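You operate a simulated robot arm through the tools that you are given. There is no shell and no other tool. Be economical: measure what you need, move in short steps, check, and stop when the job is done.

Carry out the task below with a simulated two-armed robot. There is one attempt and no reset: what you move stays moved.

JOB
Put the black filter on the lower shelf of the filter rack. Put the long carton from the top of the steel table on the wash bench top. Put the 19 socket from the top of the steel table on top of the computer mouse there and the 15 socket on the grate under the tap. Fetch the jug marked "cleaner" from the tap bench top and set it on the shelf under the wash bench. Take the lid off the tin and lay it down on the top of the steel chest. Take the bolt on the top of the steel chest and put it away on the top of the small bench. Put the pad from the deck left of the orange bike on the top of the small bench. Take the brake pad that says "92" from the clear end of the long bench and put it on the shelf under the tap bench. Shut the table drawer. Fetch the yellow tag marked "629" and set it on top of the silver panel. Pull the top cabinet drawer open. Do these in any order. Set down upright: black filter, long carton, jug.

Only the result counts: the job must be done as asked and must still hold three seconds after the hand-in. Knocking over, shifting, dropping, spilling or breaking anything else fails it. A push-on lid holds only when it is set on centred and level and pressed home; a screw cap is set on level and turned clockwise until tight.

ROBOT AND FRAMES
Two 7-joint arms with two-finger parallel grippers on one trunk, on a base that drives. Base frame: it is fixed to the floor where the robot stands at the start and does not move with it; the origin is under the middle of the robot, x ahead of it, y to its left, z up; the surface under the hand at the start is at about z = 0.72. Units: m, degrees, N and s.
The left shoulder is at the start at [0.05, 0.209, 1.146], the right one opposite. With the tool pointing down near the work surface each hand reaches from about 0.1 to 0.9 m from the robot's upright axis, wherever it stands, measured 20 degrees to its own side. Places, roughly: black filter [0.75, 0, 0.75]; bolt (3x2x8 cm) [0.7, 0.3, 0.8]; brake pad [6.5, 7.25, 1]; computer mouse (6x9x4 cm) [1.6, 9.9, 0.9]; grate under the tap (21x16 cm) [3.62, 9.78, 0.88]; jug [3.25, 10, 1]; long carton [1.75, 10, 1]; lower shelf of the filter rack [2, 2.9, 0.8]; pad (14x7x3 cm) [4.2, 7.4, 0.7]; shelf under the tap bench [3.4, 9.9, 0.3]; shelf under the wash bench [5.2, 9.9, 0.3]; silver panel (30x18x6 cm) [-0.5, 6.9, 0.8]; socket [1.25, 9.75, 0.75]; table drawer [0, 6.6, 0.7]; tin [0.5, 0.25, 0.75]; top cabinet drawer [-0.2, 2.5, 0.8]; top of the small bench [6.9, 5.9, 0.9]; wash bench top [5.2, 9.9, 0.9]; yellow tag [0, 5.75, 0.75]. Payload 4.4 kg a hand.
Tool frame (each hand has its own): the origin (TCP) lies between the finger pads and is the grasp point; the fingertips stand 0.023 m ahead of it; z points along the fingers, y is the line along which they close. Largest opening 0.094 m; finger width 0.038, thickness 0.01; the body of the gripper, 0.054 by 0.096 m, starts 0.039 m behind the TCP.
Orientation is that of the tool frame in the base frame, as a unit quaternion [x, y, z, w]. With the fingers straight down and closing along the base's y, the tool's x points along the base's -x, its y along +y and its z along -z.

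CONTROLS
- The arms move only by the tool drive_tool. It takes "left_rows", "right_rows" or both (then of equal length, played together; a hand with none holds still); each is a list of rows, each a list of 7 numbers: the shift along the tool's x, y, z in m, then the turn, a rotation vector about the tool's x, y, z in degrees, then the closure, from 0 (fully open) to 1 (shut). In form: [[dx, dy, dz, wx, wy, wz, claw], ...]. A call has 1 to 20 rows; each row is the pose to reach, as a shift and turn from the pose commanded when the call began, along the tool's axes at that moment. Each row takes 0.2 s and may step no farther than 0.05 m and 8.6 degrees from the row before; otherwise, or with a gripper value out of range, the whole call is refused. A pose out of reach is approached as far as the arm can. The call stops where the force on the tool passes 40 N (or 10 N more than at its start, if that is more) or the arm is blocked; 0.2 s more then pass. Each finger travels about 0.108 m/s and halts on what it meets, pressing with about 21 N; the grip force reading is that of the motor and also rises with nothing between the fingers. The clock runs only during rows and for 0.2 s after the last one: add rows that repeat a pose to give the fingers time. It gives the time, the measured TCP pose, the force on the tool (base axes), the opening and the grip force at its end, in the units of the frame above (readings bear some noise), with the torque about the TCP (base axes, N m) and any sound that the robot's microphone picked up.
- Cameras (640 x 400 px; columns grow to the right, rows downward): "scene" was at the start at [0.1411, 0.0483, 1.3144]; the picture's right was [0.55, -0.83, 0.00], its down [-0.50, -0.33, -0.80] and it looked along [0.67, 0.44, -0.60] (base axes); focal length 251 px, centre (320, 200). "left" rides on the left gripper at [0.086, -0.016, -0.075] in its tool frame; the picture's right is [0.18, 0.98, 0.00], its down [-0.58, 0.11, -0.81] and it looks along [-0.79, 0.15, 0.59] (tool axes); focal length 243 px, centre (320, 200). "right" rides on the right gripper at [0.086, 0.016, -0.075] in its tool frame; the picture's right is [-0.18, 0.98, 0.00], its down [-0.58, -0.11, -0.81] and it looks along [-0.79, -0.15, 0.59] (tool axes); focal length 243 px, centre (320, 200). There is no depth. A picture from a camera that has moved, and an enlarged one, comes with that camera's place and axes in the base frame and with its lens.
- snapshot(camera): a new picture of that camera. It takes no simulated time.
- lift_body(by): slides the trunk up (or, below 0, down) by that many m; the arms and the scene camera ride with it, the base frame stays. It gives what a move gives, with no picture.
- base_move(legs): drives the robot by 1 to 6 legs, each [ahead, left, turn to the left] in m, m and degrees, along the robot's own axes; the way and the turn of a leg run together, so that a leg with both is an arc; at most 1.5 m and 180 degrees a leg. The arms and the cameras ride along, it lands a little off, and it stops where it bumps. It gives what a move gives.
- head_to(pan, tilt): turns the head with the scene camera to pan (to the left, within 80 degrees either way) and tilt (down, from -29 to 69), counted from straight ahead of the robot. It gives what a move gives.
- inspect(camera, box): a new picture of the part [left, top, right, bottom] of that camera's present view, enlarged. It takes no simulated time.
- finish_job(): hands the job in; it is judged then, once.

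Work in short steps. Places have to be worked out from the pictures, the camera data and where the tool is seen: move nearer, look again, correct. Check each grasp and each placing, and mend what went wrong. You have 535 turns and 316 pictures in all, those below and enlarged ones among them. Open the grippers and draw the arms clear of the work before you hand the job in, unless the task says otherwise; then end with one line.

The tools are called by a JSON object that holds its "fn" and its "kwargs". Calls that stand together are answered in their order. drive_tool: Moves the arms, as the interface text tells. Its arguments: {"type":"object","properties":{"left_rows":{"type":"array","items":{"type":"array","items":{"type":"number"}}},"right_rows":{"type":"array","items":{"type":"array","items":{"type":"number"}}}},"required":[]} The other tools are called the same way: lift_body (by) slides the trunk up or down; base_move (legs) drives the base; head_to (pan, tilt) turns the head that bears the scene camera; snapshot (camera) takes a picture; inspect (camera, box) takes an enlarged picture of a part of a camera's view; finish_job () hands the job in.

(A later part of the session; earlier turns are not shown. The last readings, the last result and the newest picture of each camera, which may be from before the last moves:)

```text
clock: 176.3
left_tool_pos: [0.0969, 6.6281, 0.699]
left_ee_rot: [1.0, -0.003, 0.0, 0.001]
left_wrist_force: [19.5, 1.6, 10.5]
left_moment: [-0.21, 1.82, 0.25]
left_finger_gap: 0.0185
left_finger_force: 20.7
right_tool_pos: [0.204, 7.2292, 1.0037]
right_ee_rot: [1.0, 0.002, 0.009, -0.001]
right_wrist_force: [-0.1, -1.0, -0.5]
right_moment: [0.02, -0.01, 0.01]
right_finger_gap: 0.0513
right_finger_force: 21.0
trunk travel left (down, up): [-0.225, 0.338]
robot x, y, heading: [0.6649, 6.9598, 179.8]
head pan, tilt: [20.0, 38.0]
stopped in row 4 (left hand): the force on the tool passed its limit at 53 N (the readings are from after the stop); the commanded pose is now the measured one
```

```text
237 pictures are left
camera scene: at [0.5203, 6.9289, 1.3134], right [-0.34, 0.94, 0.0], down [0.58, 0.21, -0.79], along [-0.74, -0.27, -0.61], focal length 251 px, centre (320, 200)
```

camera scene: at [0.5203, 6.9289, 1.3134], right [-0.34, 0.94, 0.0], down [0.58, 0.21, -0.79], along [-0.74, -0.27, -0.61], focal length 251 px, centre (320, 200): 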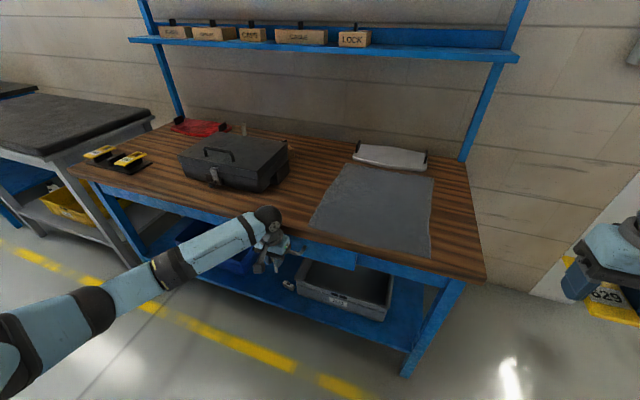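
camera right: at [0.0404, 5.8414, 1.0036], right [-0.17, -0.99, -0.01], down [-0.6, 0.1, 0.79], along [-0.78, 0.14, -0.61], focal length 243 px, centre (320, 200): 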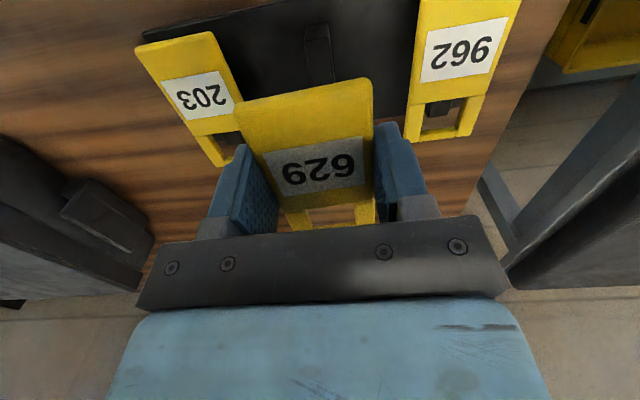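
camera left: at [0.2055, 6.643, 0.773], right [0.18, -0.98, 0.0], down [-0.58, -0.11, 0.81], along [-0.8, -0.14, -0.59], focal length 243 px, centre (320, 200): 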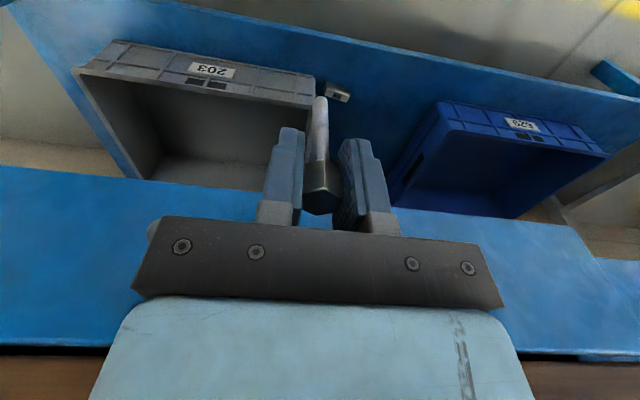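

It stopped at 53 N. I'll back the hand off and check whether the drawer is flush.

{"fn": "drive_tool", "kwargs": {"left_rows": [[0.04, 0, 0, 0, 0, 0, 1], [0.085, 0, 0, 0, 0, 0, 1], [0.13, 0, 0, 0, 0, 0, 1]]}}

{"fn": "inspect", "kwargs": {"camera": "scene", "box": [180, 180, 480, 340]}}

{"fn": "snapshot", "kwargs": {"camera": "left"}}

```text
clock: 177.1
left_tool_pos: [0.2253, 6.6244, 0.6988]
left_ee_rot: [1.0, -0.004, 0.0, 0.001]
left_wrist_force: [-0.2, -0.2, -0.1]
left_moment: [-0.02, 0.0, -0.01]
left_finger_gap: 0.0186
left_finger_force: 20.8
right_tool_pos: [0.2027, 7.2271, 1.0041]
right_ee_rot: [1.0, 0.001, 0.01, -0.002]
right_wrist_force: [-0.3, -0.5, -0.7]
right_moment: [0.01, 0.03, 0.0]
right_finger_gap: 0.0511
right_finger_force: 20.5
trunk travel left (down, up): [-0.225, 0.338]
robot x, y, heading: [0.6653, 6.9569, 179.8]
head pan, tilt: [20.0, 38.0]
```

```text
2.13 times, centred on (330, 260) of scene
camera zoom: at [0.5184, 6.9279, 1.3129], right [-0.34, 0.94, 0.0], down [0.58, 0.21, -0.79], along [-0.74, -0.27, -0.62], focal length 536 px, centre (299, 72)
```

zoom: 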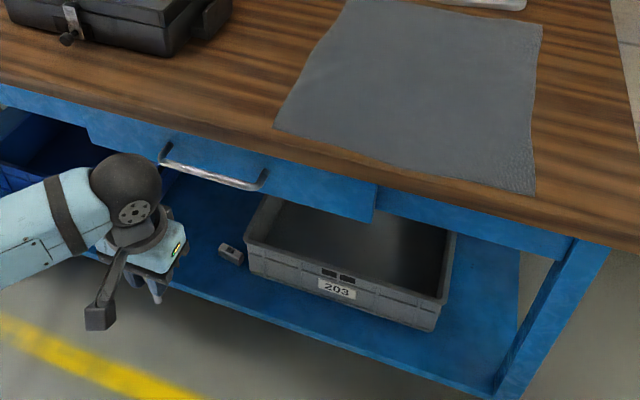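

```text
235 pictures are left
camera left: at [0.3131, 6.6405, 0.7735], right [0.18, -0.98, 0.0], down [-0.58, -0.1, 0.81], along [-0.79, -0.14, -0.59], focal length 243 px, centre (320, 200)
```

left: 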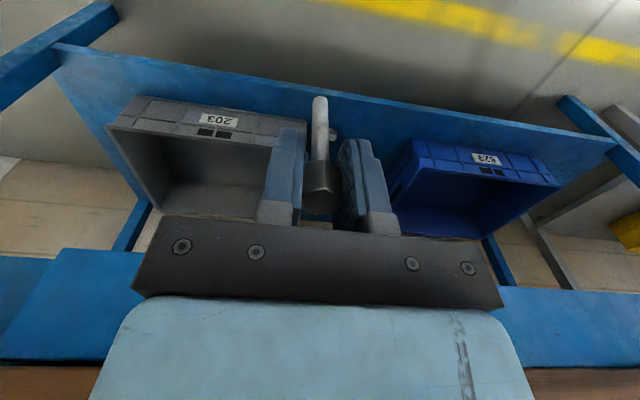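

{"fn": "inspect", "kwargs": {"camera": "scene", "box": [310, 240, 400, 300]}}

```text
6.67 times, centred on (355, 270) of scene
camera zoom: at [0.5184, 6.9279, 1.3129], right [-0.34, 0.94, 0.0], down [0.58, 0.21, -0.79], along [-0.74, -0.27, -0.62], focal length 1674 px, centre (87, -267)
```

zoom: 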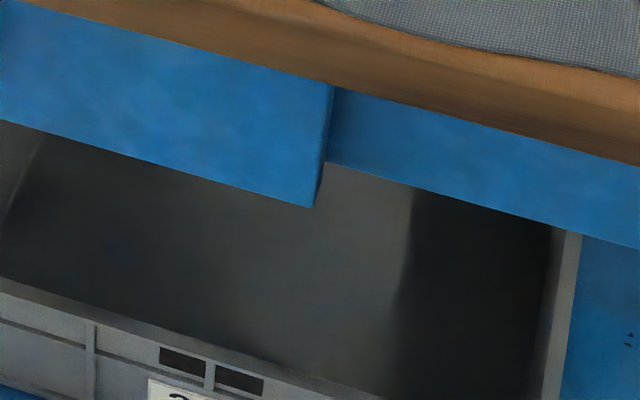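

The torque shows the hand met the table edge, so the drawer may not be fully home. I'll tilt the left fingers 22° forward so they lead, and push the bar again.

{"fn": "drive_tool", "kwargs": {"left_rows": [[0, 0, 0, 0, -8, 0, 1], [0, 0, 0, 0, -16, 0, 1], [0, 0, 0, 0, -22, 0, 1], [-0.045, 0, 0, 0, -22, 0, 1], [-0.09, 0, 0, 0, -22, 0, 1], [-0.11, 0, 0, 0, -22, 0, 1], [-0.12, 0, 0, 0, -22, 0, 1], [-0.13, 0, 0, 0, -22, 0, 1], [-0.14, 0, 0, 0, -22, 0, 1], [-0.15, 0, 0, 0, -22, 0, 1], [-0.16, 0, 0, 0, -22, 0, 1]]}}

{"fn": "inspect", "kwargs": {"camera": "scene", "box": [180, 180, 480, 340]}}

```text
clock: 179.3
left_tool_pos: [0.0862, 6.6272, 0.6913]
left_ee_rot: [0.983, -0.005, -0.183, 0.001]
left_wrist_force: [9.4, 0.5, 1.5]
left_moment: [-0.01, 0.19, 0.16]
left_finger_gap: 0.0188
left_finger_force: 20.6
right_tool_pos: [0.202, 7.2266, 1.0025]
right_ee_rot: [1.0, 0.002, 0.01, -0.001]
right_wrist_force: [-0.9, 0.4, -0.9]
right_moment: [-0.01, -0.06, 0.02]
right_finger_gap: 0.051
right_finger_force: 20.5
trunk travel left (down, up): [-0.225, 0.338]
robot x, y, heading: [0.6654, 6.9555, 179.9]
head pan, tilt: [20.0, 38.0]
stopped in row 10 (left hand): the force on the tool passed its limit at 50 N (the readings are from after the stop); the commanded pose is now the measured one
```

```text
2.13 times, centred on (330, 260) of scene
camera zoom: at [0.517, 6.9277, 1.3126], right [-0.34, 0.94, 0.0], down [0.58, 0.21, -0.79], along [-0.74, -0.27, -0.62], focal length 536 px, centre (299, 72)
```

zoom: 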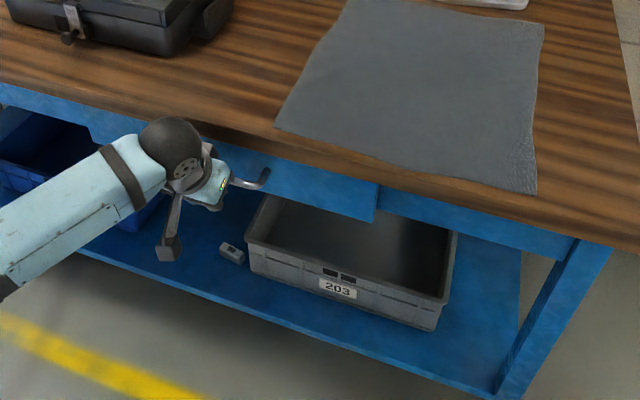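

Now the contact is on the bar itself and the drawer doesn't move, so it's fully shut. I'll back off and return the left hand upright.

{"fn": "drive_tool", "kwargs": {"left_rows": [[0.045, 0, 0, 0, 0, 0, 1], [0.09, 0, 0, 0, 0, 0, 1], [0.13, 0, 0, 0, 8, 0, 1], [0.17, 0, 0, 0, 16, 0, 1], [0.2, 0, -0.02, 0, 22, 0, 1], [0.2, 0, -0.065, 0, 22, 0, 1], [0.2, 0, -0.11, 0, 22, 0, 1], [0.2, 0, -0.155, 0, 22, 0, 1], [0.2, 0, -0.2, 0, 22, 0, 1], [0.2, 0, -0.24, 0, 22, 0, 1]]}}

{"fn": "inspect", "kwargs": {"camera": "scene", "box": [140, 100, 500, 340]}}

```text
clock: 181.5
left_tool_pos: [0.3607, 6.6275, 0.8434]
left_ee_rot: [1.0, -0.003, 0.008, 0.003]
left_wrist_force: [-0.6, -0.1, -0.7]
left_moment: [0.0, -0.01, 0.01]
left_finger_gap: 0.019
left_finger_force: 21.0
right_tool_pos: [0.2027, 7.228, 1.0044]
right_ee_rot: [1.0, 0.002, 0.01, -0.002]
right_wrist_force: [0.3, 0.1, -0.9]
right_moment: [0.03, 0.0, 0.01]
right_finger_gap: 0.0513
right_finger_force: 20.9
trunk travel left (down, up): [-0.225, 0.338]
robot x, y, heading: [0.6682, 6.9574, 179.7]
head pan, tilt: [20.0, 38.0]
```

```text
1.67 times, centred on (320, 220) of scene
camera zoom: at [0.5181, 6.928, 1.3127], right [-0.34, 0.94, 0.0], down [0.58, 0.21, -0.79], along [-0.74, -0.27, -0.62], focal length 419 px, centre (320, 167)
```

zoom: 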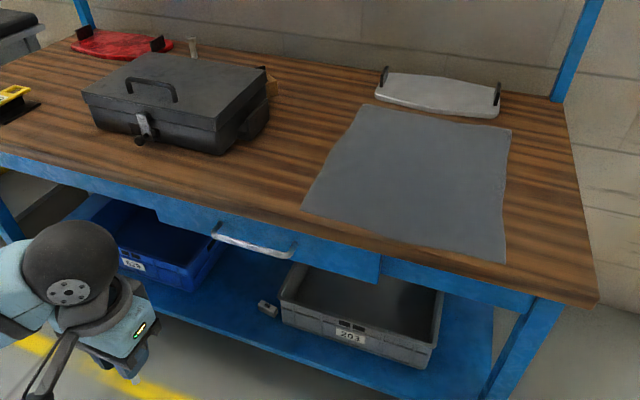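

The drawer is shut. The panel surface is at about (−0.438, 6.883, 0.818). I'll raise the left hand and drive to about (0.45, 6.68).

{"fn": "drive_tool", "kwargs": {"left_rows": [[0, 0, -0.045, 0, 0, 0, 1], [0, 0, -0.09, 0, 0, 0, 1], [0, 0, -0.13, 0, 0, 0, 1]]}}

{"fn": "base_move", "kwargs": {"legs": [[0, 0.277, 0], [0.2, 0, 0.3]]}}

{"fn": "head_to", "kwargs": {"pan": -10, "tilt": 60}}

{"fn": "snapshot", "kwargs": {"camera": "scene"}}

```text
clock: 182.3
left_tool_pos: [0.3291, 6.6219, 0.974]
left_ee_rot: [1.0, -0.004, 0.009, 0.001]
left_wrist_force: [-0.5, 1.0, -0.6]
left_moment: [0.03, 0.0, -0.01]
left_finger_gap: 0.0187
left_finger_force: 20.9
left hand out of reach, approached as far as the arm can: row 1, 2, 3
right_tool_pos: [0.2009, 7.2279, 1.004]
right_ee_rot: [1.0, 0.002, 0.01, -0.001]
right_wrist_force: [-0.6, 0.4, -0.8]
right_moment: [0.0, -0.02, 0.02]
right_finger_gap: 0.0511
right_finger_force: 20.7
trunk travel left (down, up): [-0.225, 0.338]
robot x, y, heading: [0.6662, 6.956, 180.1]
head pan, tilt: [20.0, 38.0]
```

```text
clock: 186.5
left_tool_pos: [0.1297, 6.3357, 0.9736]
left_ee_rot: [1.0, 0.001, 0.008, 0.002]
left_wrist_force: [-0.2, 0.2, -0.7]
left_moment: [0.0, -0.04, 0.02]
left_finger_gap: 0.0189
left_finger_force: 20.8
right_tool_pos: [-0.0011, 6.9402, 1.0029]
right_ee_rot: [1.0, 0.006, 0.011, -0.002]
right_wrist_force: [-0.2, -0.7, -0.4]
right_moment: [0.0, 0.01, 0.0]
right_finger_gap: 0.0514
right_finger_force: 21.2
trunk travel left (down, up): [-0.225, 0.338]
robot x, y, heading: [0.4639, 6.6712, -179.5]
head pan, tilt: [20.0, 38.0]
```

```text
clock: 187.5
left_tool_pos: [0.1303, 6.3357, 0.9734]
left_ee_rot: [1.0, 0.001, 0.007, 0.0]
left_wrist_force: [0.5, 0.7, -1.0]
left_moment: [-0.01, -0.02, 0.01]
left_finger_gap: 0.0187
left_finger_force: 20.9
right_tool_pos: [0.0001, 6.9408, 1.0034]
right_ee_rot: [1.0, 0.006, 0.01, -0.003]
right_wrist_force: [0.4, -0.1, 0.4]
right_moment: [0.03, -0.03, -0.01]
right_finger_gap: 0.0512
right_finger_force: 21.1
trunk travel left (down, up): [-0.225, 0.338]
robot x, y, heading: [0.466, 6.675, -179.7]
head pan, tilt: [-10.0, 60.0]
```

```text
231 pictures are left
camera scene: at [0.3337, 6.6843, 1.2831], right [0.17, 0.99, 0.0], down [0.85, -0.14, -0.5], along [-0.49, 0.08, -0.87], focal length 251 px, centre (320, 200)
```

scene: 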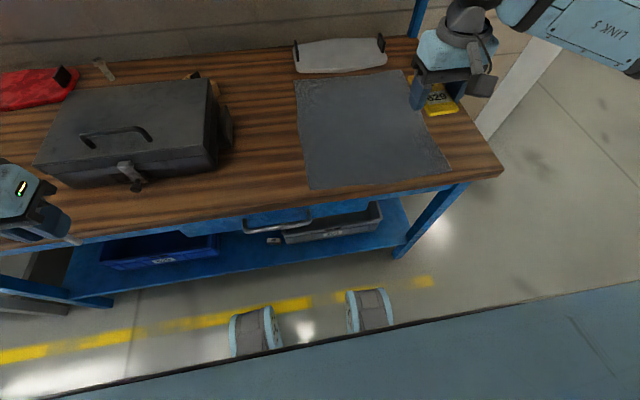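

The base front has about 10 cm to the shelf. I'll inch forward 5 cm, then extend the right hand over the panel.

{"fn": "base_move", "kwargs": {"legs": [[0.05, 0, 0]]}}

{"fn": "drive_tool", "kwargs": {"right_rows": [[-0.045, 0.008, 0.01, 0, 0, 0, 0.8], [-0.09, 0.016, 0.02, 0, 0, 0, 0.8], [-0.135, 0.024, 0.03, 0, 0, 0, 0.8], [-0.18, 0.03, 0.04, 0, 0, 0, 0.8], [-0.225, 0.038, 0.05, 0, 0, 0, 0.8], [-0.27, 0.046, 0.06, 0, 0, 0, 0.8], [-0.315, 0.053, 0.07, 0, 0, 0, 0.8], [-0.36, 0.06, 0.08, 0, 0, 0, 0.8], [-0.38, 0.06, 0.09, 0, 0, 0, 0.8], [-0.38, 0.06, 0.09, 0, 0, 0, 0.8]]}}

{"fn": "snapshot", "kwargs": {"camera": "right"}}

{"fn": "snapshot", "kwargs": {"camera": "scene"}}

```text
clock: 188.4
left_tool_pos: [0.0815, 6.3356, 0.9729]
left_ee_rot: [1.0, 0.0, 0.009, 0.001]
left_wrist_force: [-0.4, 0.0, -0.9]
left_moment: [-0.03, -0.05, 0.03]
left_finger_gap: 0.0185
left_finger_force: 21.4
right_tool_pos: [-0.0504, 6.939, 1.0032]
right_ee_rot: [1.0, 0.007, 0.011, -0.001]
right_wrist_force: [-0.4, -0.2, -0.5]
right_moment: [-0.01, 0.0, -0.02]
right_finger_gap: 0.0514
right_finger_force: 21.5
trunk travel left (down, up): [-0.225, 0.338]
robot x, y, heading: [0.4165, 6.673, -179.8]
head pan, tilt: [-10.0, 60.0]
```

```text
clock: 190.6
left_tool_pos: [0.0821, 6.3349, 0.9738]
left_ee_rot: [1.0, 0.001, 0.008, 0.002]
left_wrist_force: [-0.1, 0.5, -0.4]
left_moment: [-0.03, -0.01, -0.01]
left_finger_gap: 0.0189
left_finger_force: 20.8
right_tool_pos: [-0.4284, 6.8768, 0.9042]
right_ee_rot: [1.0, 0.006, 0.01, -0.001]
right_wrist_force: [-0.2, 0.9, 0.6]
right_moment: [0.04, -0.02, -0.04]
right_finger_gap: 0.0511
right_finger_force: 21.4
trunk travel left (down, up): [-0.225, 0.338]
robot x, y, heading: [0.4138, 6.6718, -179.9]
head pan, tilt: [-10.0, 60.0]
```

```text
230 pictures are left
camera right: at [-0.3435, 6.8624, 0.9801], right [-0.17, -0.98, -0.01], down [-0.6, 0.1, 0.79], along [-0.78, 0.14, -0.61], focal length 243 px, centre (320, 200)
```

right: 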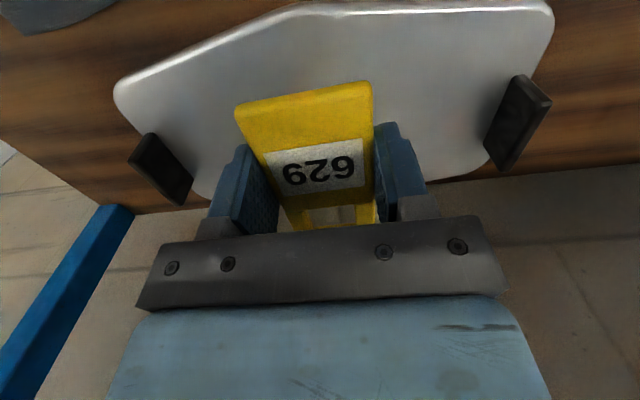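

```text
229 pictures are left
camera scene: at [0.284, 6.6842, 1.2831], right [0.17, 0.99, 0.0], down [0.85, -0.15, -0.5], along [-0.49, 0.08, -0.87], focal length 251 px, centre (320, 200)
```

scene: 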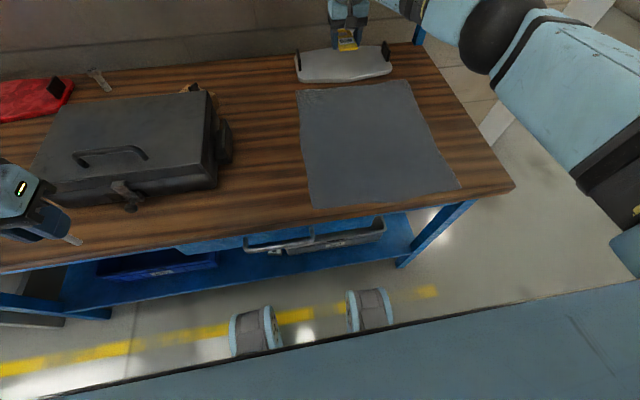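

The panel spans x≈−0.385 to −0.54, so I'll move 2.5 cm further in and lower gently.

{"fn": "drive_tool", "kwargs": {"right_rows": [[-0.025, 0, 0, 0, 0, 0, 0.8], [-0.025, 0, 0.03, 0, 0, 0, 0.8], [-0.025, 0, 0.05, 0, 0, 0, 0.8], [-0.025, 0, 0.056, 0, 0, 0, 0.8], [-0.025, 0, 0.06, 0, 0, 0, 0.8], [-0.025, 0, 0.064, 0, 0, 0, 0.8], [-0.025, 0, 0.068, 0, 0, 0, 0.8]]}}

{"fn": "snapshot", "kwargs": {"camera": "right"}}

```text
clock: 192.2
left_tool_pos: [0.0829, 6.3344, 0.9742]
left_ee_rot: [1.0, 0.001, 0.008, 0.002]
left_wrist_force: [0.8, -0.4, -1.3]
left_moment: [-0.02, 0.0, 0.01]
left_finger_gap: 0.0187
left_finger_force: 20.7
right_tool_pos: [-0.4401, 6.875, 0.8649]
right_ee_rot: [1.0, 0.006, 0.01, -0.002]
right_wrist_force: [0.8, -0.1, -0.9]
right_moment: [-0.03, 0.02, 0.0]
right_finger_gap: 0.0513
right_finger_force: 20.7
right hand out of reach, approached as far as the arm can: row 1, 2, 3, 4, 5, 6, 7
trunk travel left (down, up): [-0.225, 0.338]
robot x, y, heading: [0.4158, 6.671, -179.8]
head pan, tilt: [-10.0, 60.0]
```

```text
228 pictures are left
camera right: at [-0.3564, 6.861, 0.9422], right [-0.17, -0.98, -0.01], down [-0.6, 0.1, 0.79], along [-0.78, 0.14, -0.61], focal length 243 px, centre (320, 200)
```

right: 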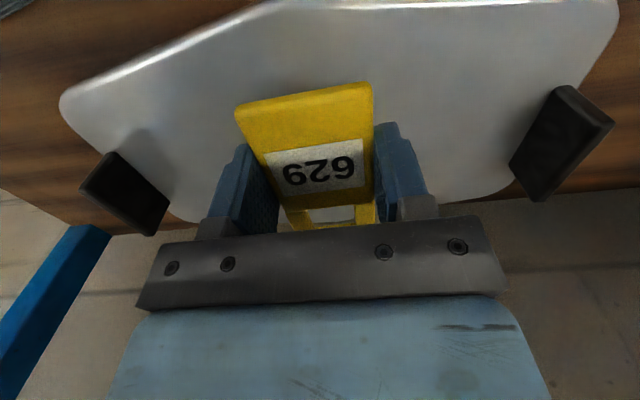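

The x position is good enough (the tag spans about −0.40 to −0.49). I'll lower with the trunk instead of the arm.

{"fn": "lift_body", "kwargs": {"by": -0.015}}

{"fn": "lift_body", "kwargs": {"by": -0.006}}

{"fn": "snapshot", "kwargs": {"camera": "right"}}

```text
clock: 192.8
left_tool_pos: [0.0816, 6.3346, 0.9594]
left_ee_rot: [1.0, 0.001, 0.008, 0.002]
left_wrist_force: [-0.3, -0.3, -1.4]
left_moment: [-0.02, -0.01, 0.0]
left_finger_gap: 0.0186
left_finger_force: 21.1
right_tool_pos: [-0.4411, 6.8764, 0.8519]
right_ee_rot: [1.0, 0.005, 0.01, -0.002]
right_wrist_force: [0.4, -0.5, -0.3]
right_moment: [-0.01, 0.03, -0.01]
right_finger_gap: 0.0513
right_finger_force: 21.1
trunk travel left (down, up): [-0.21, 0.353]
robot x, y, heading: [0.417, 6.6732, -179.8]
head pan, tilt: [-10.0, 60.0]
```

```text
clock: 193.4
left_tool_pos: [0.0813, 6.3349, 0.9529]
left_ee_rot: [1.0, 0.0, 0.008, 0.002]
left_wrist_force: [0.1, 0.8, -0.3]
left_moment: [-0.01, -0.04, 0.01]
left_finger_gap: 0.0188
left_finger_force: 20.5
right_tool_pos: [-0.4415, 6.8763, 0.8449]
right_ee_rot: [1.0, 0.007, 0.011, -0.002]
right_wrist_force: [-0.4, -0.4, -0.7]
right_moment: [0.0, 0.02, 0.0]
right_finger_gap: 0.0515
right_finger_force: 20.6
trunk travel left (down, up): [-0.204, 0.359]
robot x, y, heading: [0.4181, 6.6713, -179.8]
head pan, tilt: [-10.0, 60.0]
```

```text
227 pictures are left
camera right: at [-0.3563, 6.8611, 0.9213], right [-0.17, -0.98, -0.01], down [-0.6, 0.1, 0.79], along [-0.78, 0.14, -0.61], focal length 243 px, centre (320, 200)
```

right: 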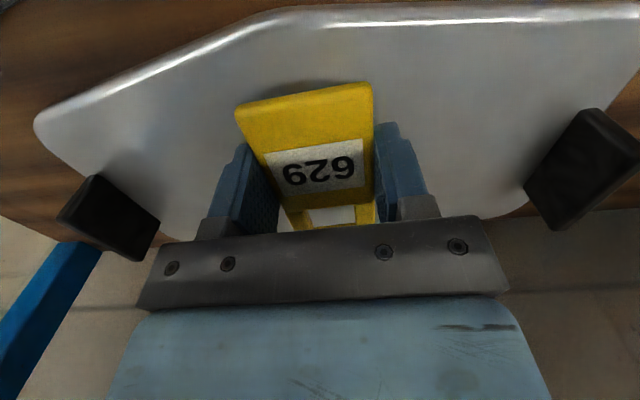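

No contact yet, so I'll lower a little more in small trunk steps.

{"fn": "lift_body", "kwargs": {"by": -0.005}}

{"fn": "lift_body", "kwargs": {"by": -0.005}}

{"fn": "lift_body", "kwargs": {"by": -0.005}}

```text
clock: 193.9
left_tool_pos: [0.0814, 6.3358, 0.9475]
left_ee_rot: [1.0, 0.001, 0.007, 0.002]
left_wrist_force: [0.8, 0.1, -0.3]
left_moment: [-0.04, -0.02, 0.03]
left_finger_gap: 0.0189
left_finger_force: 20.5
right_tool_pos: [-0.4401, 6.8753, 0.8401]
right_ee_rot: [1.0, 0.006, 0.011, -0.001]
right_wrist_force: [-0.6, 0.9, 0.0]
right_moment: [0.01, -0.02, -0.02]
right_finger_gap: 0.0513
right_finger_force: 21.2
trunk travel left (down, up): [-0.199, 0.364]
robot x, y, heading: [0.4182, 6.6714, -179.6]
head pan, tilt: [-10.0, 60.0]
```

```text
clock: 194.5
left_tool_pos: [0.0827, 6.3344, 0.9433]
left_ee_rot: [1.0, 0.0, 0.007, 0.002]
left_wrist_force: [-0.6, -0.2, -0.3]
left_moment: [0.01, -0.01, 0.02]
left_finger_gap: 0.0186
left_finger_force: 20.9
right_tool_pos: [-0.4399, 6.8754, 0.8401]
right_ee_rot: [1.0, 0.005, 0.007, -0.002]
right_wrist_force: [-4.5, 1.3, 16.7]
right_moment: [-0.42, 0.39, -0.07]
right_finger_gap: 0.0509
right_finger_force: 21.7
trunk travel left (down, up): [-0.194, 0.369]
robot x, y, heading: [0.4151, 6.673, -179.4]
head pan, tilt: [-10.0, 60.0]
```

```text
clock: 195.0
left_tool_pos: [0.0828, 6.3353, 0.9383]
left_ee_rot: [1.0, 0.001, 0.007, 0.001]
left_wrist_force: [1.1, -0.2, -0.9]
left_moment: [-0.01, 0.03, 0.0]
left_finger_gap: 0.0187
left_finger_force: 21.5
right_tool_pos: [-0.4416, 6.8752, 0.8404]
right_ee_rot: [1.0, 0.006, 0.003, -0.002]
right_wrist_force: [-1.2, -0.8, 15.2]
right_moment: [-0.46, 0.3, 0.16]
right_finger_gap: 0.0511
right_finger_force: 20.8
trunk travel left (down, up): [-0.189, 0.374]
robot x, y, heading: [0.419, 6.6731, -179.7]
head pan, tilt: [-10.0, 60.0]
stopped: the force on the tool passed its limit at 41 N (the readings are from after the stop); the commanded pose is now the measured one
```

Contact. I'll open the fingers slightly and raise the trunk.

{"fn": "drive_tool", "kwargs": {"right_rows": [[0, 0, 0, 0, 0, 0, 0.4], [0, 0, 0, 0, 0, 0, 0.25], [0, 0, 0, 0, 0, 0, 0.2]]}}

{"fn": "lift_body", "kwargs": {"by": 0.08}}

{"fn": "snapshot", "kwargs": {"camera": "right"}}

```text
clock: 195.8
left_tool_pos: [0.0832, 6.3353, 0.9404]
left_ee_rot: [1.0, 0.001, 0.007, 0.002]
left_wrist_force: [-0.1, -0.7, -0.4]
left_moment: [0.02, 0.0, 0.01]
left_finger_gap: 0.0186
left_finger_force: 21.1
right_tool_pos: [-0.4412, 6.8771, 0.8398]
right_ee_rot: [1.0, 0.004, 0.003, -0.002]
right_wrist_force: [-5.3, 9.8, 26.4]
right_moment: [-0.75, 0.63, -0.49]
right_finger_gap: 0.0702
right_finger_force: 0.0
trunk travel left (down, up): [-0.189, 0.374]
robot x, y, heading: [0.4133, 6.6709, -179.6]
head pan, tilt: [-10.0, 60.0]
```

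```text
clock: 197.0
left_tool_pos: [0.0823, 6.3347, 1.0173]
left_ee_rot: [1.0, 0.0, 0.008, 0.001]
left_wrist_force: [-0.4, -0.1, -0.5]
left_moment: [-0.01, -0.02, 0.01]
left_finger_gap: 0.0188
left_finger_force: 20.7
right_tool_pos: [-0.4434, 6.8765, 0.9141]
right_ee_rot: [1.0, 0.005, 0.007, -0.002]
right_wrist_force: [0.3, 0.8, -0.2]
right_moment: [0.03, 0.02, 0.01]
right_finger_gap: 0.0752
right_finger_force: 0.0
trunk travel left (down, up): [-0.269, 0.294]
robot x, y, heading: [0.4196, 6.6753, -179.5]
head pan, tilt: [-10.0, 60.0]
```

```text
226 pictures are left
camera right: at [-0.3581, 6.8614, 0.9896], right [-0.17, -0.98, -0.01], down [-0.59, 0.1, 0.8], along [-0.79, 0.14, -0.6], focal length 243 px, centre (320, 200)
```

right: 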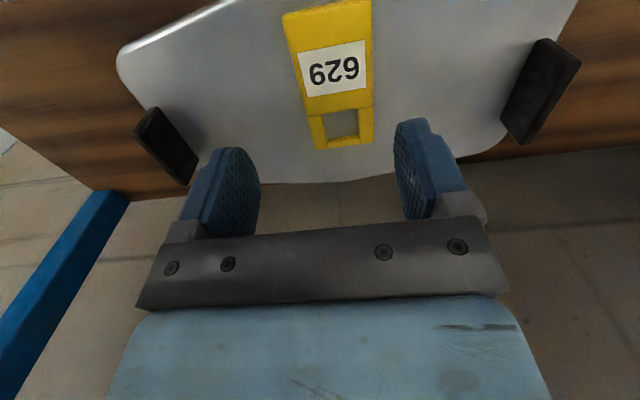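

The tag lies flat on the panel. I'll retract the right hand, back away from the table and turn to survey towards the bikes.

{"fn": "drive_tool", "kwargs": {"right_rows": [[0.03, 0, -0.03, 0, 0, 0, 0.2], [0.07, 0, -0.05, 0, 0, 0, 0.2], [0.115, 0, -0.06, 0, 0, 0, 0.2], [0.16, 0, -0.07, 0, 0, 0, 0.2], [0.205, 0, -0.08, 0, 0, 0, 0], [0.25, 0, -0.09, 0, 0, 0, 0], [0.295, 0, -0.1, 0, 0, 0, 0], [0.34, 0, -0.1, 0, 0, 0, 0], [0.385, 0, -0.1, 0, 0, 0, 0], [0.42, 0, -0.1, 0, 0, 0, 0]]}}

{"fn": "base_move", "kwargs": {"legs": [[-0.6, 0, 0], [0, 0, -170]]}}

{"fn": "head_to", "kwargs": {"pan": 0, "tilt": 10}}

{"fn": "snapshot", "kwargs": {"camera": "scene"}}

```text
clock: 199.2
left_tool_pos: [0.0811, 6.3352, 1.0172]
left_ee_rot: [1.0, 0.001, 0.008, 0.002]
left_wrist_force: [0.4, -0.6, -0.7]
left_moment: [-0.01, -0.01, 0.0]
left_finger_gap: 0.0186
left_finger_force: 20.7
right_tool_pos: [-0.0237, 6.8805, 1.0204]
right_ee_rot: [1.0, 0.005, 0.006, 0.0]
right_wrist_force: [0.9, -0.4, -0.2]
right_moment: [0.04, 0.06, 0.0]
right_finger_gap: 0.0939
right_finger_force: 0.1
trunk travel left (down, up): [-0.269, 0.294]
robot x, y, heading: [0.4149, 6.6726, -179.8]
head pan, tilt: [-10.0, 60.0]
```

```text
clock: 209.6
left_tool_pos: [1.3003, 7.0688, 1.0183]
left_ee_rot: [-0.091, 0.996, 0.001, -0.008]
left_wrist_force: [-0.8, 0.0, -0.9]
left_moment: [0.0, 0.03, 0.02]
left_finger_gap: 0.0188
left_finger_force: 21.2
right_tool_pos: [1.5027, 6.5521, 1.0181]
right_ee_rot: [-0.097, 0.995, -0.001, -0.006]
right_wrist_force: [0.1, 0.0, -0.5]
right_moment: [0.0, 0.02, 0.01]
right_finger_gap: 0.0941
right_finger_force: 0.1
trunk travel left (down, up): [-0.269, 0.294]
robot x, y, heading: [1.0323, 6.6726, 10.8]
head pan, tilt: [-10.0, 60.0]
```

```text
clock: 210.8
left_tool_pos: [1.2995, 7.069, 1.0188]
left_ee_rot: [-0.092, 0.996, 0.001, -0.007]
left_wrist_force: [-0.7, -0.8, -1.0]
left_moment: [0.0, -0.04, -0.01]
left_finger_gap: 0.0186
left_finger_force: 21.2
right_tool_pos: [1.5031, 6.5519, 1.0185]
right_ee_rot: [-0.097, 0.995, -0.002, -0.006]
right_wrist_force: [-0.9, -0.3, 0.0]
right_moment: [0.01, -0.01, 0.01]
right_finger_gap: 0.0942
right_finger_force: 0.1
trunk travel left (down, up): [-0.269, 0.294]
robot x, y, heading: [1.0359, 6.6731, 10.9]
head pan, tilt: [0.0, 10.0]
```

```text
225 pictures are left
camera scene: at [1.1913, 6.7057, 1.4016], right [0.19, -0.98, 0.0], down [-0.17, -0.03, -0.98], along [0.97, 0.18, -0.17], focal length 251 px, centre (320, 200)
```

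scene: 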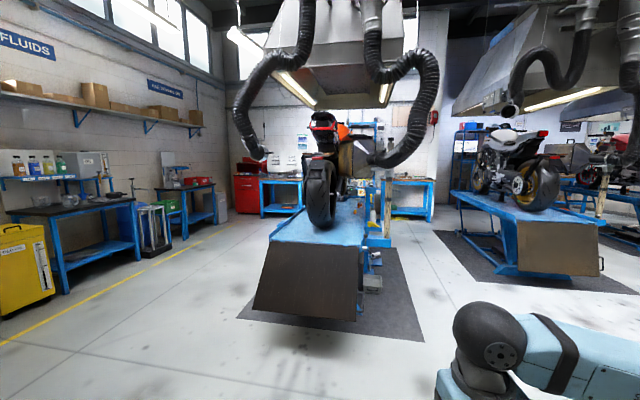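

The orange bike's lift is ahead. I'll zoom in on its deck.

{"fn": "inspect", "kwargs": {"camera": "scene", "box": [240, 100, 420, 330]}}

{"fn": "inspect", "kwargs": {"camera": "scene", "box": [265, 195, 375, 255]}}

```text
1.74 times, centred on (330, 215) of scene
camera zoom: at [1.1913, 6.7057, 1.4016], right [0.19, -0.98, 0.0], down [-0.17, -0.03, -0.98], along [0.97, 0.18, -0.17], focal length 437 px, centre (303, 174)
```

zoom: 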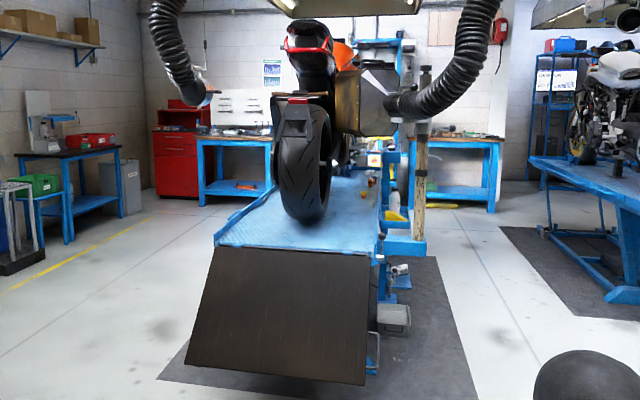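

```text
5.82 times, centred on (320, 225) of scene
camera zoom: at [1.1913, 6.7057, 1.4016], right [0.19, -0.98, 0.0], down [-0.17, -0.03, -0.98], along [0.97, 0.18, -0.17], focal length 1461 px, centre (320, 54)
```

zoom: 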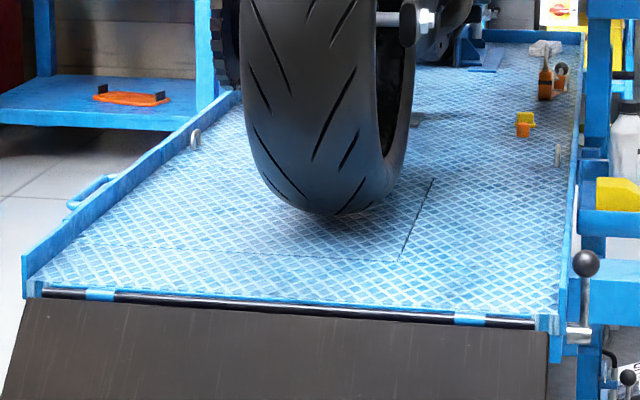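

The pad must be further along the left side of the deck (y≈7.4, x≈4.2). A hose hangs there too, so I'll go round the left side and look.

{"fn": "base_move", "kwargs": {"legs": [[0, 0, -10.9], [0, 1.48, 0], [1.45, 0, 0]]}}

{"fn": "head_to", "kwargs": {"pan": -15, "tilt": 5}}

{"fn": "snapshot", "kwargs": {"camera": "scene"}}

```text
clock: 231.4
left_tool_pos: [2.8535, 8.4025, 1.0174]
left_ee_rot: [0.036, 0.999, 0.003, -0.008]
left_wrist_force: [-0.1, -0.7, -0.4]
left_moment: [0.01, 0.03, -0.01]
left_finger_gap: 0.0184
left_finger_force: 21.2
right_tool_pos: [2.9202, 7.8526, 1.0194]
right_ee_rot: [0.031, 0.999, 0.0, -0.008]
right_wrist_force: [0.5, -0.3, -0.8]
right_moment: [0.0, -0.02, 0.02]
right_finger_gap: 0.094
right_finger_force: 0.0
trunk travel left (down, up): [-0.269, 0.294]
robot x, y, heading: [2.4933, 8.0889, -3.9]
head pan, tilt: [0.0, 10.0]
```

```text
clock: 232.2
left_tool_pos: [2.8542, 8.4034, 1.0181]
left_ee_rot: [0.035, 0.999, 0.002, -0.008]
left_wrist_force: [0.4, -0.2, -0.8]
left_moment: [-0.01, -0.02, -0.04]
left_finger_gap: 0.0188
left_finger_force: 20.8
right_tool_pos: [2.9201, 7.8523, 1.0201]
right_ee_rot: [0.031, 1.0, -0.001, -0.005]
right_wrist_force: [-0.1, -0.5, 0.1]
right_moment: [-0.04, -0.05, 0.0]
right_finger_gap: 0.0942
right_finger_force: 0.2
trunk travel left (down, up): [-0.269, 0.294]
robot x, y, heading: [2.4958, 8.0918, -3.8]
head pan, tilt: [-15.0, 5.0]
```

```text
222 pictures are left
camera scene: at [2.6516, 8.0571, 1.4097], right [-0.32, -0.95, 0.0], down [-0.08, 0.03, -1.0], along [0.94, -0.32, -0.09], focal length 251 px, centre (320, 200)
```

scene: 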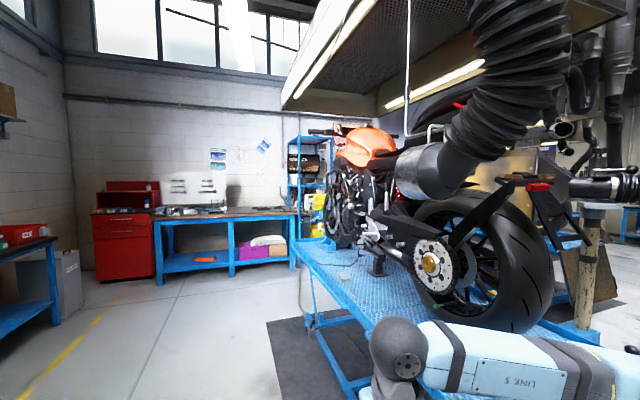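

The hose ends above the rear of the deck, clear of my path at y≈8.15. I'll drive alongside and turn to face the deck.

{"fn": "base_move", "kwargs": {"legs": [[0, 0.1, 3.8], [1.45, 0, 0], [0.25, 0, 0], [0, 0, -90]]}}

{"fn": "head_to", "kwargs": {"pan": 0, "tilt": 35}}

{"fn": "snapshot", "kwargs": {"camera": "scene"}}

```text
clock: 245.7
left_tool_pos: [4.5148, 7.8346, 1.0177]
left_ee_rot: [0.716, 0.698, 0.007, -0.004]
left_wrist_force: [1.1, -0.5, -0.7]
left_moment: [-0.04, -0.01, 0.01]
left_finger_gap: 0.0188
left_finger_force: 20.4
right_tool_pos: [3.9661, 7.7435, 1.0193]
right_ee_rot: [0.712, 0.702, 0.003, -0.005]
right_wrist_force: [0.0, -0.3, 0.2]
right_moment: [0.0, 0.0, 0.01]
right_finger_gap: 0.094
right_finger_force: 0.1
trunk travel left (down, up): [-0.269, 0.294]
robot x, y, heading: [4.1868, 8.1778, -91.4]
head pan, tilt: [-15.0, 5.0]
```

```text
clock: 246.7
left_tool_pos: [4.5142, 7.8342, 1.0178]
left_ee_rot: [0.716, 0.698, 0.007, -0.004]
left_wrist_force: [0.5, 0.6, -1.8]
left_moment: [0.0, 0.0, 0.03]
left_finger_gap: 0.0186
left_finger_force: 21.0
right_tool_pos: [3.9675, 7.7442, 1.0191]
right_ee_rot: [0.714, 0.7, 0.004, -0.004]
right_wrist_force: [-0.6, 0.5, 1.3]
right_moment: [0.01, -0.01, -0.01]
right_finger_gap: 0.0941
right_finger_force: 0.1
trunk travel left (down, up): [-0.269, 0.294]
robot x, y, heading: [4.1882, 8.1745, -91.2]
head pan, tilt: [0.0, 35.0]
```

```text
221 pictures are left
camera scene: at [4.184, 8.0227, 1.3616], right [-1.0, 0.02, 0.0], down [0.01, 0.57, -0.82], along [-0.02, -0.82, -0.57], focal length 251 px, centre (320, 200)
```

scene: 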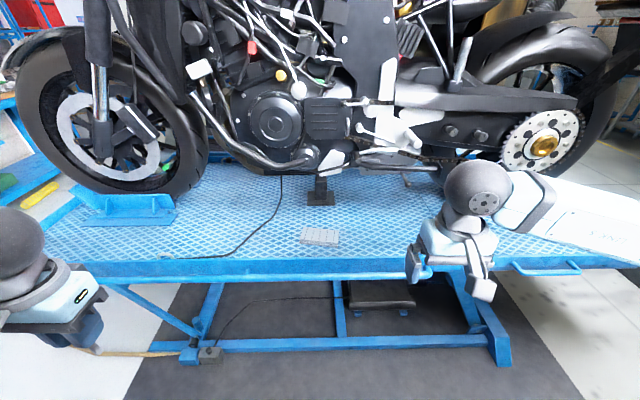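

{"fn": "inspect", "kwargs": {"camera": "scene", "box": [180, 160, 460, 280]}}

```text
2.29 times, centred on (320, 220) of scene
camera zoom: at [4.184, 8.0227, 1.3616], right [-1.0, 0.02, 0.0], down [0.01, 0.57, -0.82], along [-0.02, -0.82, -0.57], focal length 574 px, centre (320, 154)
```

zoom: 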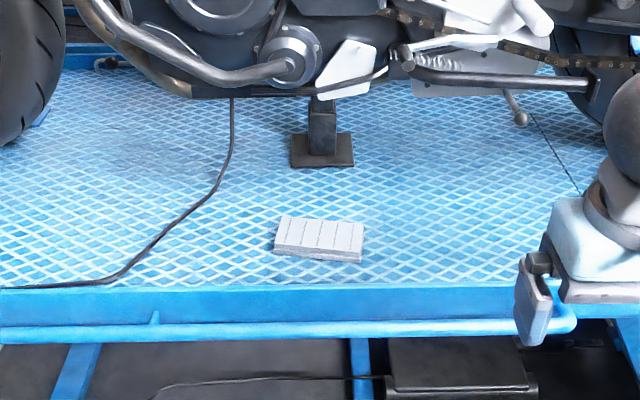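

The pad lies at about (4.169, 7.367) with its top at ≈0.74, rotated about 7°. I'll strafe left a bit and rotate the right hand by −84° so it closes across the pad's 7 cm side.

{"fn": "base_move", "kwargs": {"legs": [[0, 0.13, 1.2]]}}

{"fn": "drive_tool", "kwargs": {"right_rows": [[0, 0, 0, 0, 0, -8.5, 0], [0, 0, 0, 0, 0, -17, 0], [0, 0, 0, 0, 0, -25.5, 0], [0, 0, 0, 0, 0, -34, 0], [0, 0, 0, 0, 0, -42.5, 0], [0, 0, 0, 0, 0, -51, 0], [0, 0, 0, 0, 0, -59.5, 0], [0, 0, 0, 0, 0, -68, 0], [0, 0, 0, 0, 0, -76.5, 0], [0, 0, 0, 0, 0, -85, 0], [0, 0, 0, 0, 0, -85, 0]]}}

{"fn": "inspect", "kwargs": {"camera": "scene", "box": [180, 140, 500, 320]}}

```text
clock: 248.4
left_tool_pos: [4.6527, 7.8412, 1.0181]
left_ee_rot: [0.708, 0.706, 0.007, -0.005]
left_wrist_force: [0.8, -0.3, -1.1]
left_moment: [0.0, 0.01, -0.04]
left_finger_gap: 0.0185
left_finger_force: 20.8
right_tool_pos: [4.1068, 7.7384, 1.02]
right_ee_rot: [0.704, 0.71, 0.004, -0.006]
right_wrist_force: [0.4, -0.1, 0.7]
right_moment: [-0.03, 0.01, 0.03]
right_finger_gap: 0.0942
right_finger_force: 0.1
trunk travel left (down, up): [-0.269, 0.294]
robot x, y, heading: [4.3137, 8.1771, -89.7]
head pan, tilt: [0.0, 35.0]
```

```text
clock: 250.8
left_tool_pos: [4.6508, 7.841, 1.0193]
left_ee_rot: [0.707, 0.707, 0.007, -0.004]
left_wrist_force: [-0.1, -0.2, -0.7]
left_moment: [0.02, -0.04, 0.01]
left_finger_gap: 0.0188
left_finger_force: 21.1
right_tool_pos: [4.1359, 7.7866, 0.9822]
right_ee_rot: [0.062, 0.998, -0.026, -0.001]
right_wrist_force: [0.1, -0.2, -0.1]
right_moment: [-0.03, -0.03, -0.01]
right_finger_gap: 0.0941
right_finger_force: 0.1
right hand out of reach, approached as far as the arm can: row 9, 10, 11
trunk travel left (down, up): [-0.269, 0.294]
robot x, y, heading: [4.3143, 8.1779, -89.8]
head pan, tilt: [0.0, 35.0]
```

```text
2.00 times, centred on (340, 230) of scene
camera zoom: at [4.3149, 8.0222, 1.3616], right [-1.0, 0.0, 0.0], down [0.0, 0.57, -0.82], along [0.0, -0.82, -0.57], focal length 502 px, centre (280, 140)
```

zoom: 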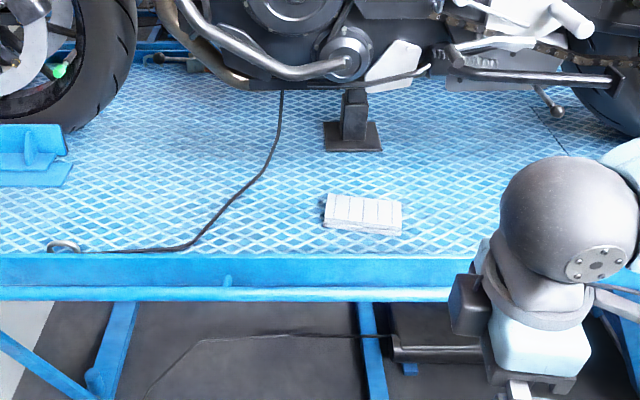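

The pad is at (4.169, 7.374), top ≈0.75. I'll move the right hand to above it at z≈0.87.

{"fn": "drive_tool", "kwargs": {"right_rows": [[-0.012, -0.04, 0.017, 0, 0, 0, 0], [-0.024, -0.08, 0.034, 0, 0, 0, 0], [-0.036, -0.12, 0.05, 0, 0, 0, 0], [-0.048, -0.16, 0.067, 0, 0, 0, 0], [-0.06, -0.2, 0.084, 0, 0, 0, 0], [-0.072, -0.24, 0.1, 0, 0, 0, 0], [-0.084, -0.28, 0.117, 0, 0, 0, 0], [-0.095, -0.32, 0.134, 0, 0, 0, 0], [-0.1066, -0.353, 0.15, 0, 0, 0, 0], [-0.1066, -0.353, 0.15, 0, 0, 0, 0]]}}

{"fn": "snapshot", "kwargs": {"camera": "right"}}

{"fn": "inspect", "kwargs": {"camera": "scene", "box": [180, 140, 500, 320]}}

```text
clock: 253.0
left_tool_pos: [4.6518, 7.8417, 1.0186]
left_ee_rot: [0.707, 0.707, 0.007, -0.005]
left_wrist_force: [-0.1, -0.9, -1.1]
left_moment: [0.03, -0.01, -0.01]
left_finger_gap: 0.0188
left_finger_force: 20.8
right_tool_pos: [4.2285, 7.6894, 0.9349]
right_ee_rot: [0.058, 0.997, -0.057, -0.021]
right_wrist_force: [0.4, 0.1, 0.0]
right_moment: [-0.01, 0.0, 0.02]
right_finger_gap: 0.0939
right_finger_force: 0.1
right hand out of reach, approached as far as the arm can: row 1, 2, 3, 4, 5, 6, 7, 8, 9, 10
trunk travel left (down, up): [-0.269, 0.294]
robot x, y, heading: [4.3178, 8.1752, -90.0]
head pan, tilt: [0.0, 35.0]
```

```text
218 pictures are left
camera right: at [4.1463, 7.7252, 1.0091], right [0.29, 0.95, -0.12], down [0.6, -0.09, 0.79], along [0.74, -0.3, -0.6], focal length 243 px, centre (320, 200)
```

right: 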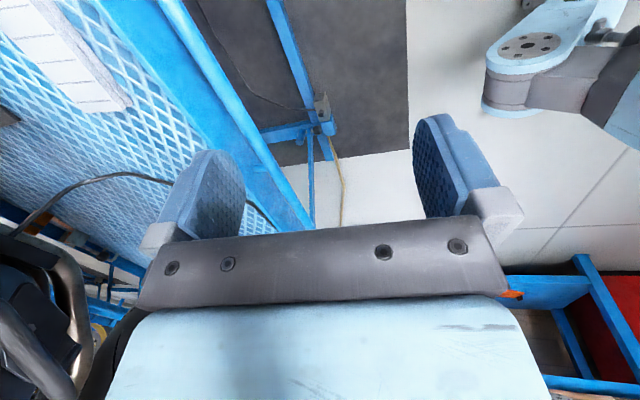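

```text
2.00 times, centred on (340, 230) of scene
camera zoom: at [4.3161, 8.0214, 1.3615], right [-1.0, 0.0, 0.0], down [0.0, 0.57, -0.82], along [0.0, -0.82, -0.57], focal length 502 px, centre (280, 140)
```

zoom: 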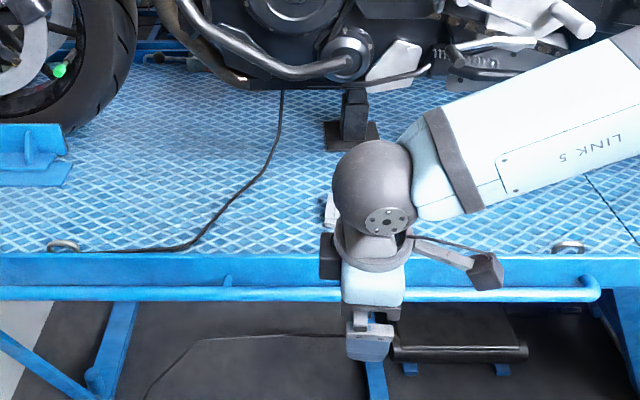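

This wrist orientation hits a joint limit, so I'll back up and rotate the hand the other way (+181°).

{"fn": "drive_tool", "kwargs": {"right_rows": [[-0.095, -0.32, 0.134, 0, 0, 0, 0], [-0.084, -0.28, 0.117, 0, 0, 0, 0], [-0.072, -0.24, 0.1, 0, 0, 0, 0], [-0.06, -0.2, 0.084, 0, 0, 0, 0]]}}

```text
refused: row 1 steps farther than a row can; nothing moved
```

{"fn": "drive_tool", "kwargs": {"right_rows": [[0.012, 0.04, -0.017, 0, 0, 8.5, 0], [0.024, 0.08, -0.034, 0, 0, 17, 0], [0.036, 0.12, -0.05, 0, 0, 25.5, 0], [0.048, 0.16, -0.067, 0, 0, 34, 0], [0.06, 0.2, -0.084, 0, 0, 42.5, 0], [0.072, 0.24, -0.1, 0, 0, 51, 0], [0.084, 0.28, -0.117, 0, 0, 59.5, 0], [0.095, 0.32, -0.134, 0, 0, 68, 0], [0.1066, 0.353, -0.15, 0, 0, 76.5, 0], [0.1066, 0.353, -0.15, 0, 0, 85, 0], [0.1066, 0.353, -0.15, 0, 0, 85, 0]]}}

```text
clock: 254.7
left_tool_pos: [4.6515, 7.842, 1.018]
left_ee_rot: [0.707, 0.707, 0.006, -0.006]
left_wrist_force: [-0.3, -0.4, -0.5]
left_moment: [0.0, 0.01, 0.01]
left_finger_gap: 0.0189
left_finger_force: 21.1
right_tool_pos: [4.2531, 7.9208, 1.0094]
right_ee_rot: [0.532, 0.843, -0.073, 0.008]
right_wrist_force: [1.8, -7.1, 3.6]
right_moment: [0.8, 0.22, -0.26]
right_finger_gap: 0.0939
right_finger_force: 0.1
right hand out of reach, approached as far as the arm can: row 5, 6, 7, 8
trunk travel left (down, up): [-0.269, 0.294]
robot x, y, heading: [4.3152, 8.1755, -90.2]
head pan, tilt: [0.0, 35.0]
stopped in row 8 (right hand): the force on the tool passed its limit at 244 N (the readings are from after the stop); the commanded pose is now the measured one
```

The hand hit something, probably my own body. I'll look before moving.

{"fn": "snapshot", "kwargs": {"camera": "scene"}}

{"fn": "snapshot", "kwargs": {"camera": "right"}}

```text
216 pictures are left
camera scene: at [4.3176, 8.0216, 1.3615], right [-1.0, 0.0, 0.0], down [0.0, 0.57, -0.82], along [0.0, -0.82, -0.57], focal length 251 px, centre (320, 200)
```

scene: 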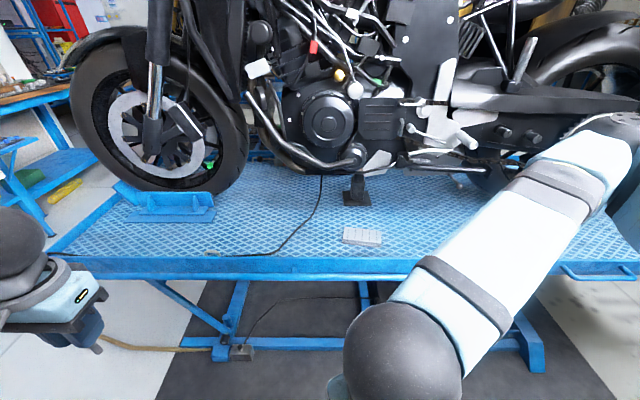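

```text
215 pictures are left
camera right: at [4.2332, 8.0165, 1.073], right [0.96, 0.25, -0.09], down [0.21, -0.46, 0.86], along [0.18, -0.85, -0.5], focal length 243 px, centre (320, 200)
```

right: 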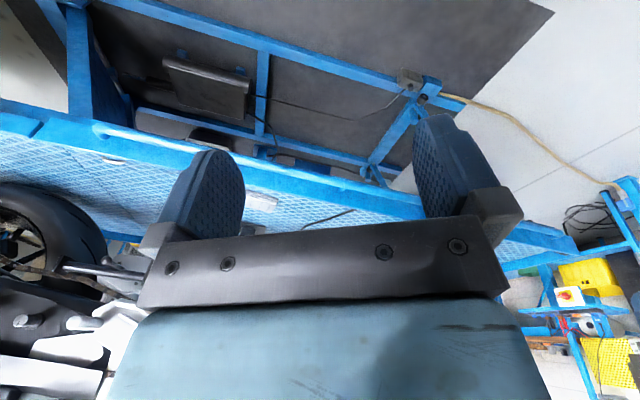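

The hand camera brushed my own torso. I'll move the hand forward and to the right, clear of the body.

{"fn": "drive_tool", "kwargs": {"right_rows": [[-0.025, -0.038, 0.007, 0, 0, 0, 0], [-0.05, -0.077, 0.014, 0, 0, 0, 0], [-0.076, -0.115, 0.02, 0, 0, 0, 0], [-0.1, -0.154, 0.027, 0, 0, 0, 0], [-0.127, -0.193, 0.034, 0, 0, 0, 0], [-0.127, -0.193, 0.034, 0, 0, 0, 0]]}}

```text
clock: 256.1
left_tool_pos: [4.6529, 7.8414, 1.0179]
left_ee_rot: [0.707, 0.707, 0.006, -0.005]
left_wrist_force: [-0.1, 0.1, -1.0]
left_moment: [0.01, 0.01, 0.01]
left_finger_gap: 0.0188
left_finger_force: 21.1
right_tool_pos: [4.1326, 7.7205, 1.0085]
right_ee_rot: [0.53, 0.845, -0.073, 0.008]
right_wrist_force: [1.4, -0.3, -0.4]
right_moment: [0.0, -0.01, 0.0]
right_finger_gap: 0.0941
right_finger_force: 0.1
trunk travel left (down, up): [-0.269, 0.294]
robot x, y, heading: [4.3151, 8.177, -89.8]
head pan, tilt: [0.0, 35.0]
```

Now I'll rotate the wrist +122° about its axis towards the other grasp orientation.

{"fn": "drive_tool", "kwargs": {"right_rows": [[0, 0, 0, 0, 0, 8.5, 0], [0, 0, 0, 0, 0, 17, 0], [0, 0, 0, 0, 0, 25.5, 0], [0, 0, 0, 0, 0, 34, 0], [0, 0, 0, 0, 0, 42.5, 0], [0, 0, 0, 0, 0, 51, 0], [0, 0, 0, 0, 0, 59.5, 0], [0, 0, 0, 0, 0, 68, 0], [0, 0, 0, 0, 0, 76.5, 0], [0, 0, 0, 0, 0, 85, 0], [0, 0, 0, 0, 0, 93.5, 0], [0, 0, 0, 0, 0, 102, 0], [0, 0, 0, 0, 0, 110.5, 0], [0, 0, 0, 0, 0, 117, 0], [0, 0, 0, 0, 0, 122.4, 0], [0, 0, 0, 0, 0, 122.4, 0]]}}

```text
clock: 259.5
left_tool_pos: [4.6514, 7.8414, 1.0185]
left_ee_rot: [0.707, 0.708, 0.008, -0.005]
left_wrist_force: [-0.4, -1.0, -0.9]
left_moment: [0.02, 0.02, -0.02]
left_finger_gap: 0.0186
left_finger_force: 20.9
right_tool_pos: [4.1315, 7.7217, 1.0095]
right_ee_rot: [0.996, -0.059, -0.027, 0.067]
right_wrist_force: [0.2, 0.2, 0.0]
right_moment: [0.06, 0.0, -0.03]
right_finger_gap: 0.094
right_finger_force: 0.1
trunk travel left (down, up): [-0.269, 0.294]
robot x, y, heading: [4.3177, 8.1772, -89.7]
head pan, tilt: [0.0, 35.0]
```

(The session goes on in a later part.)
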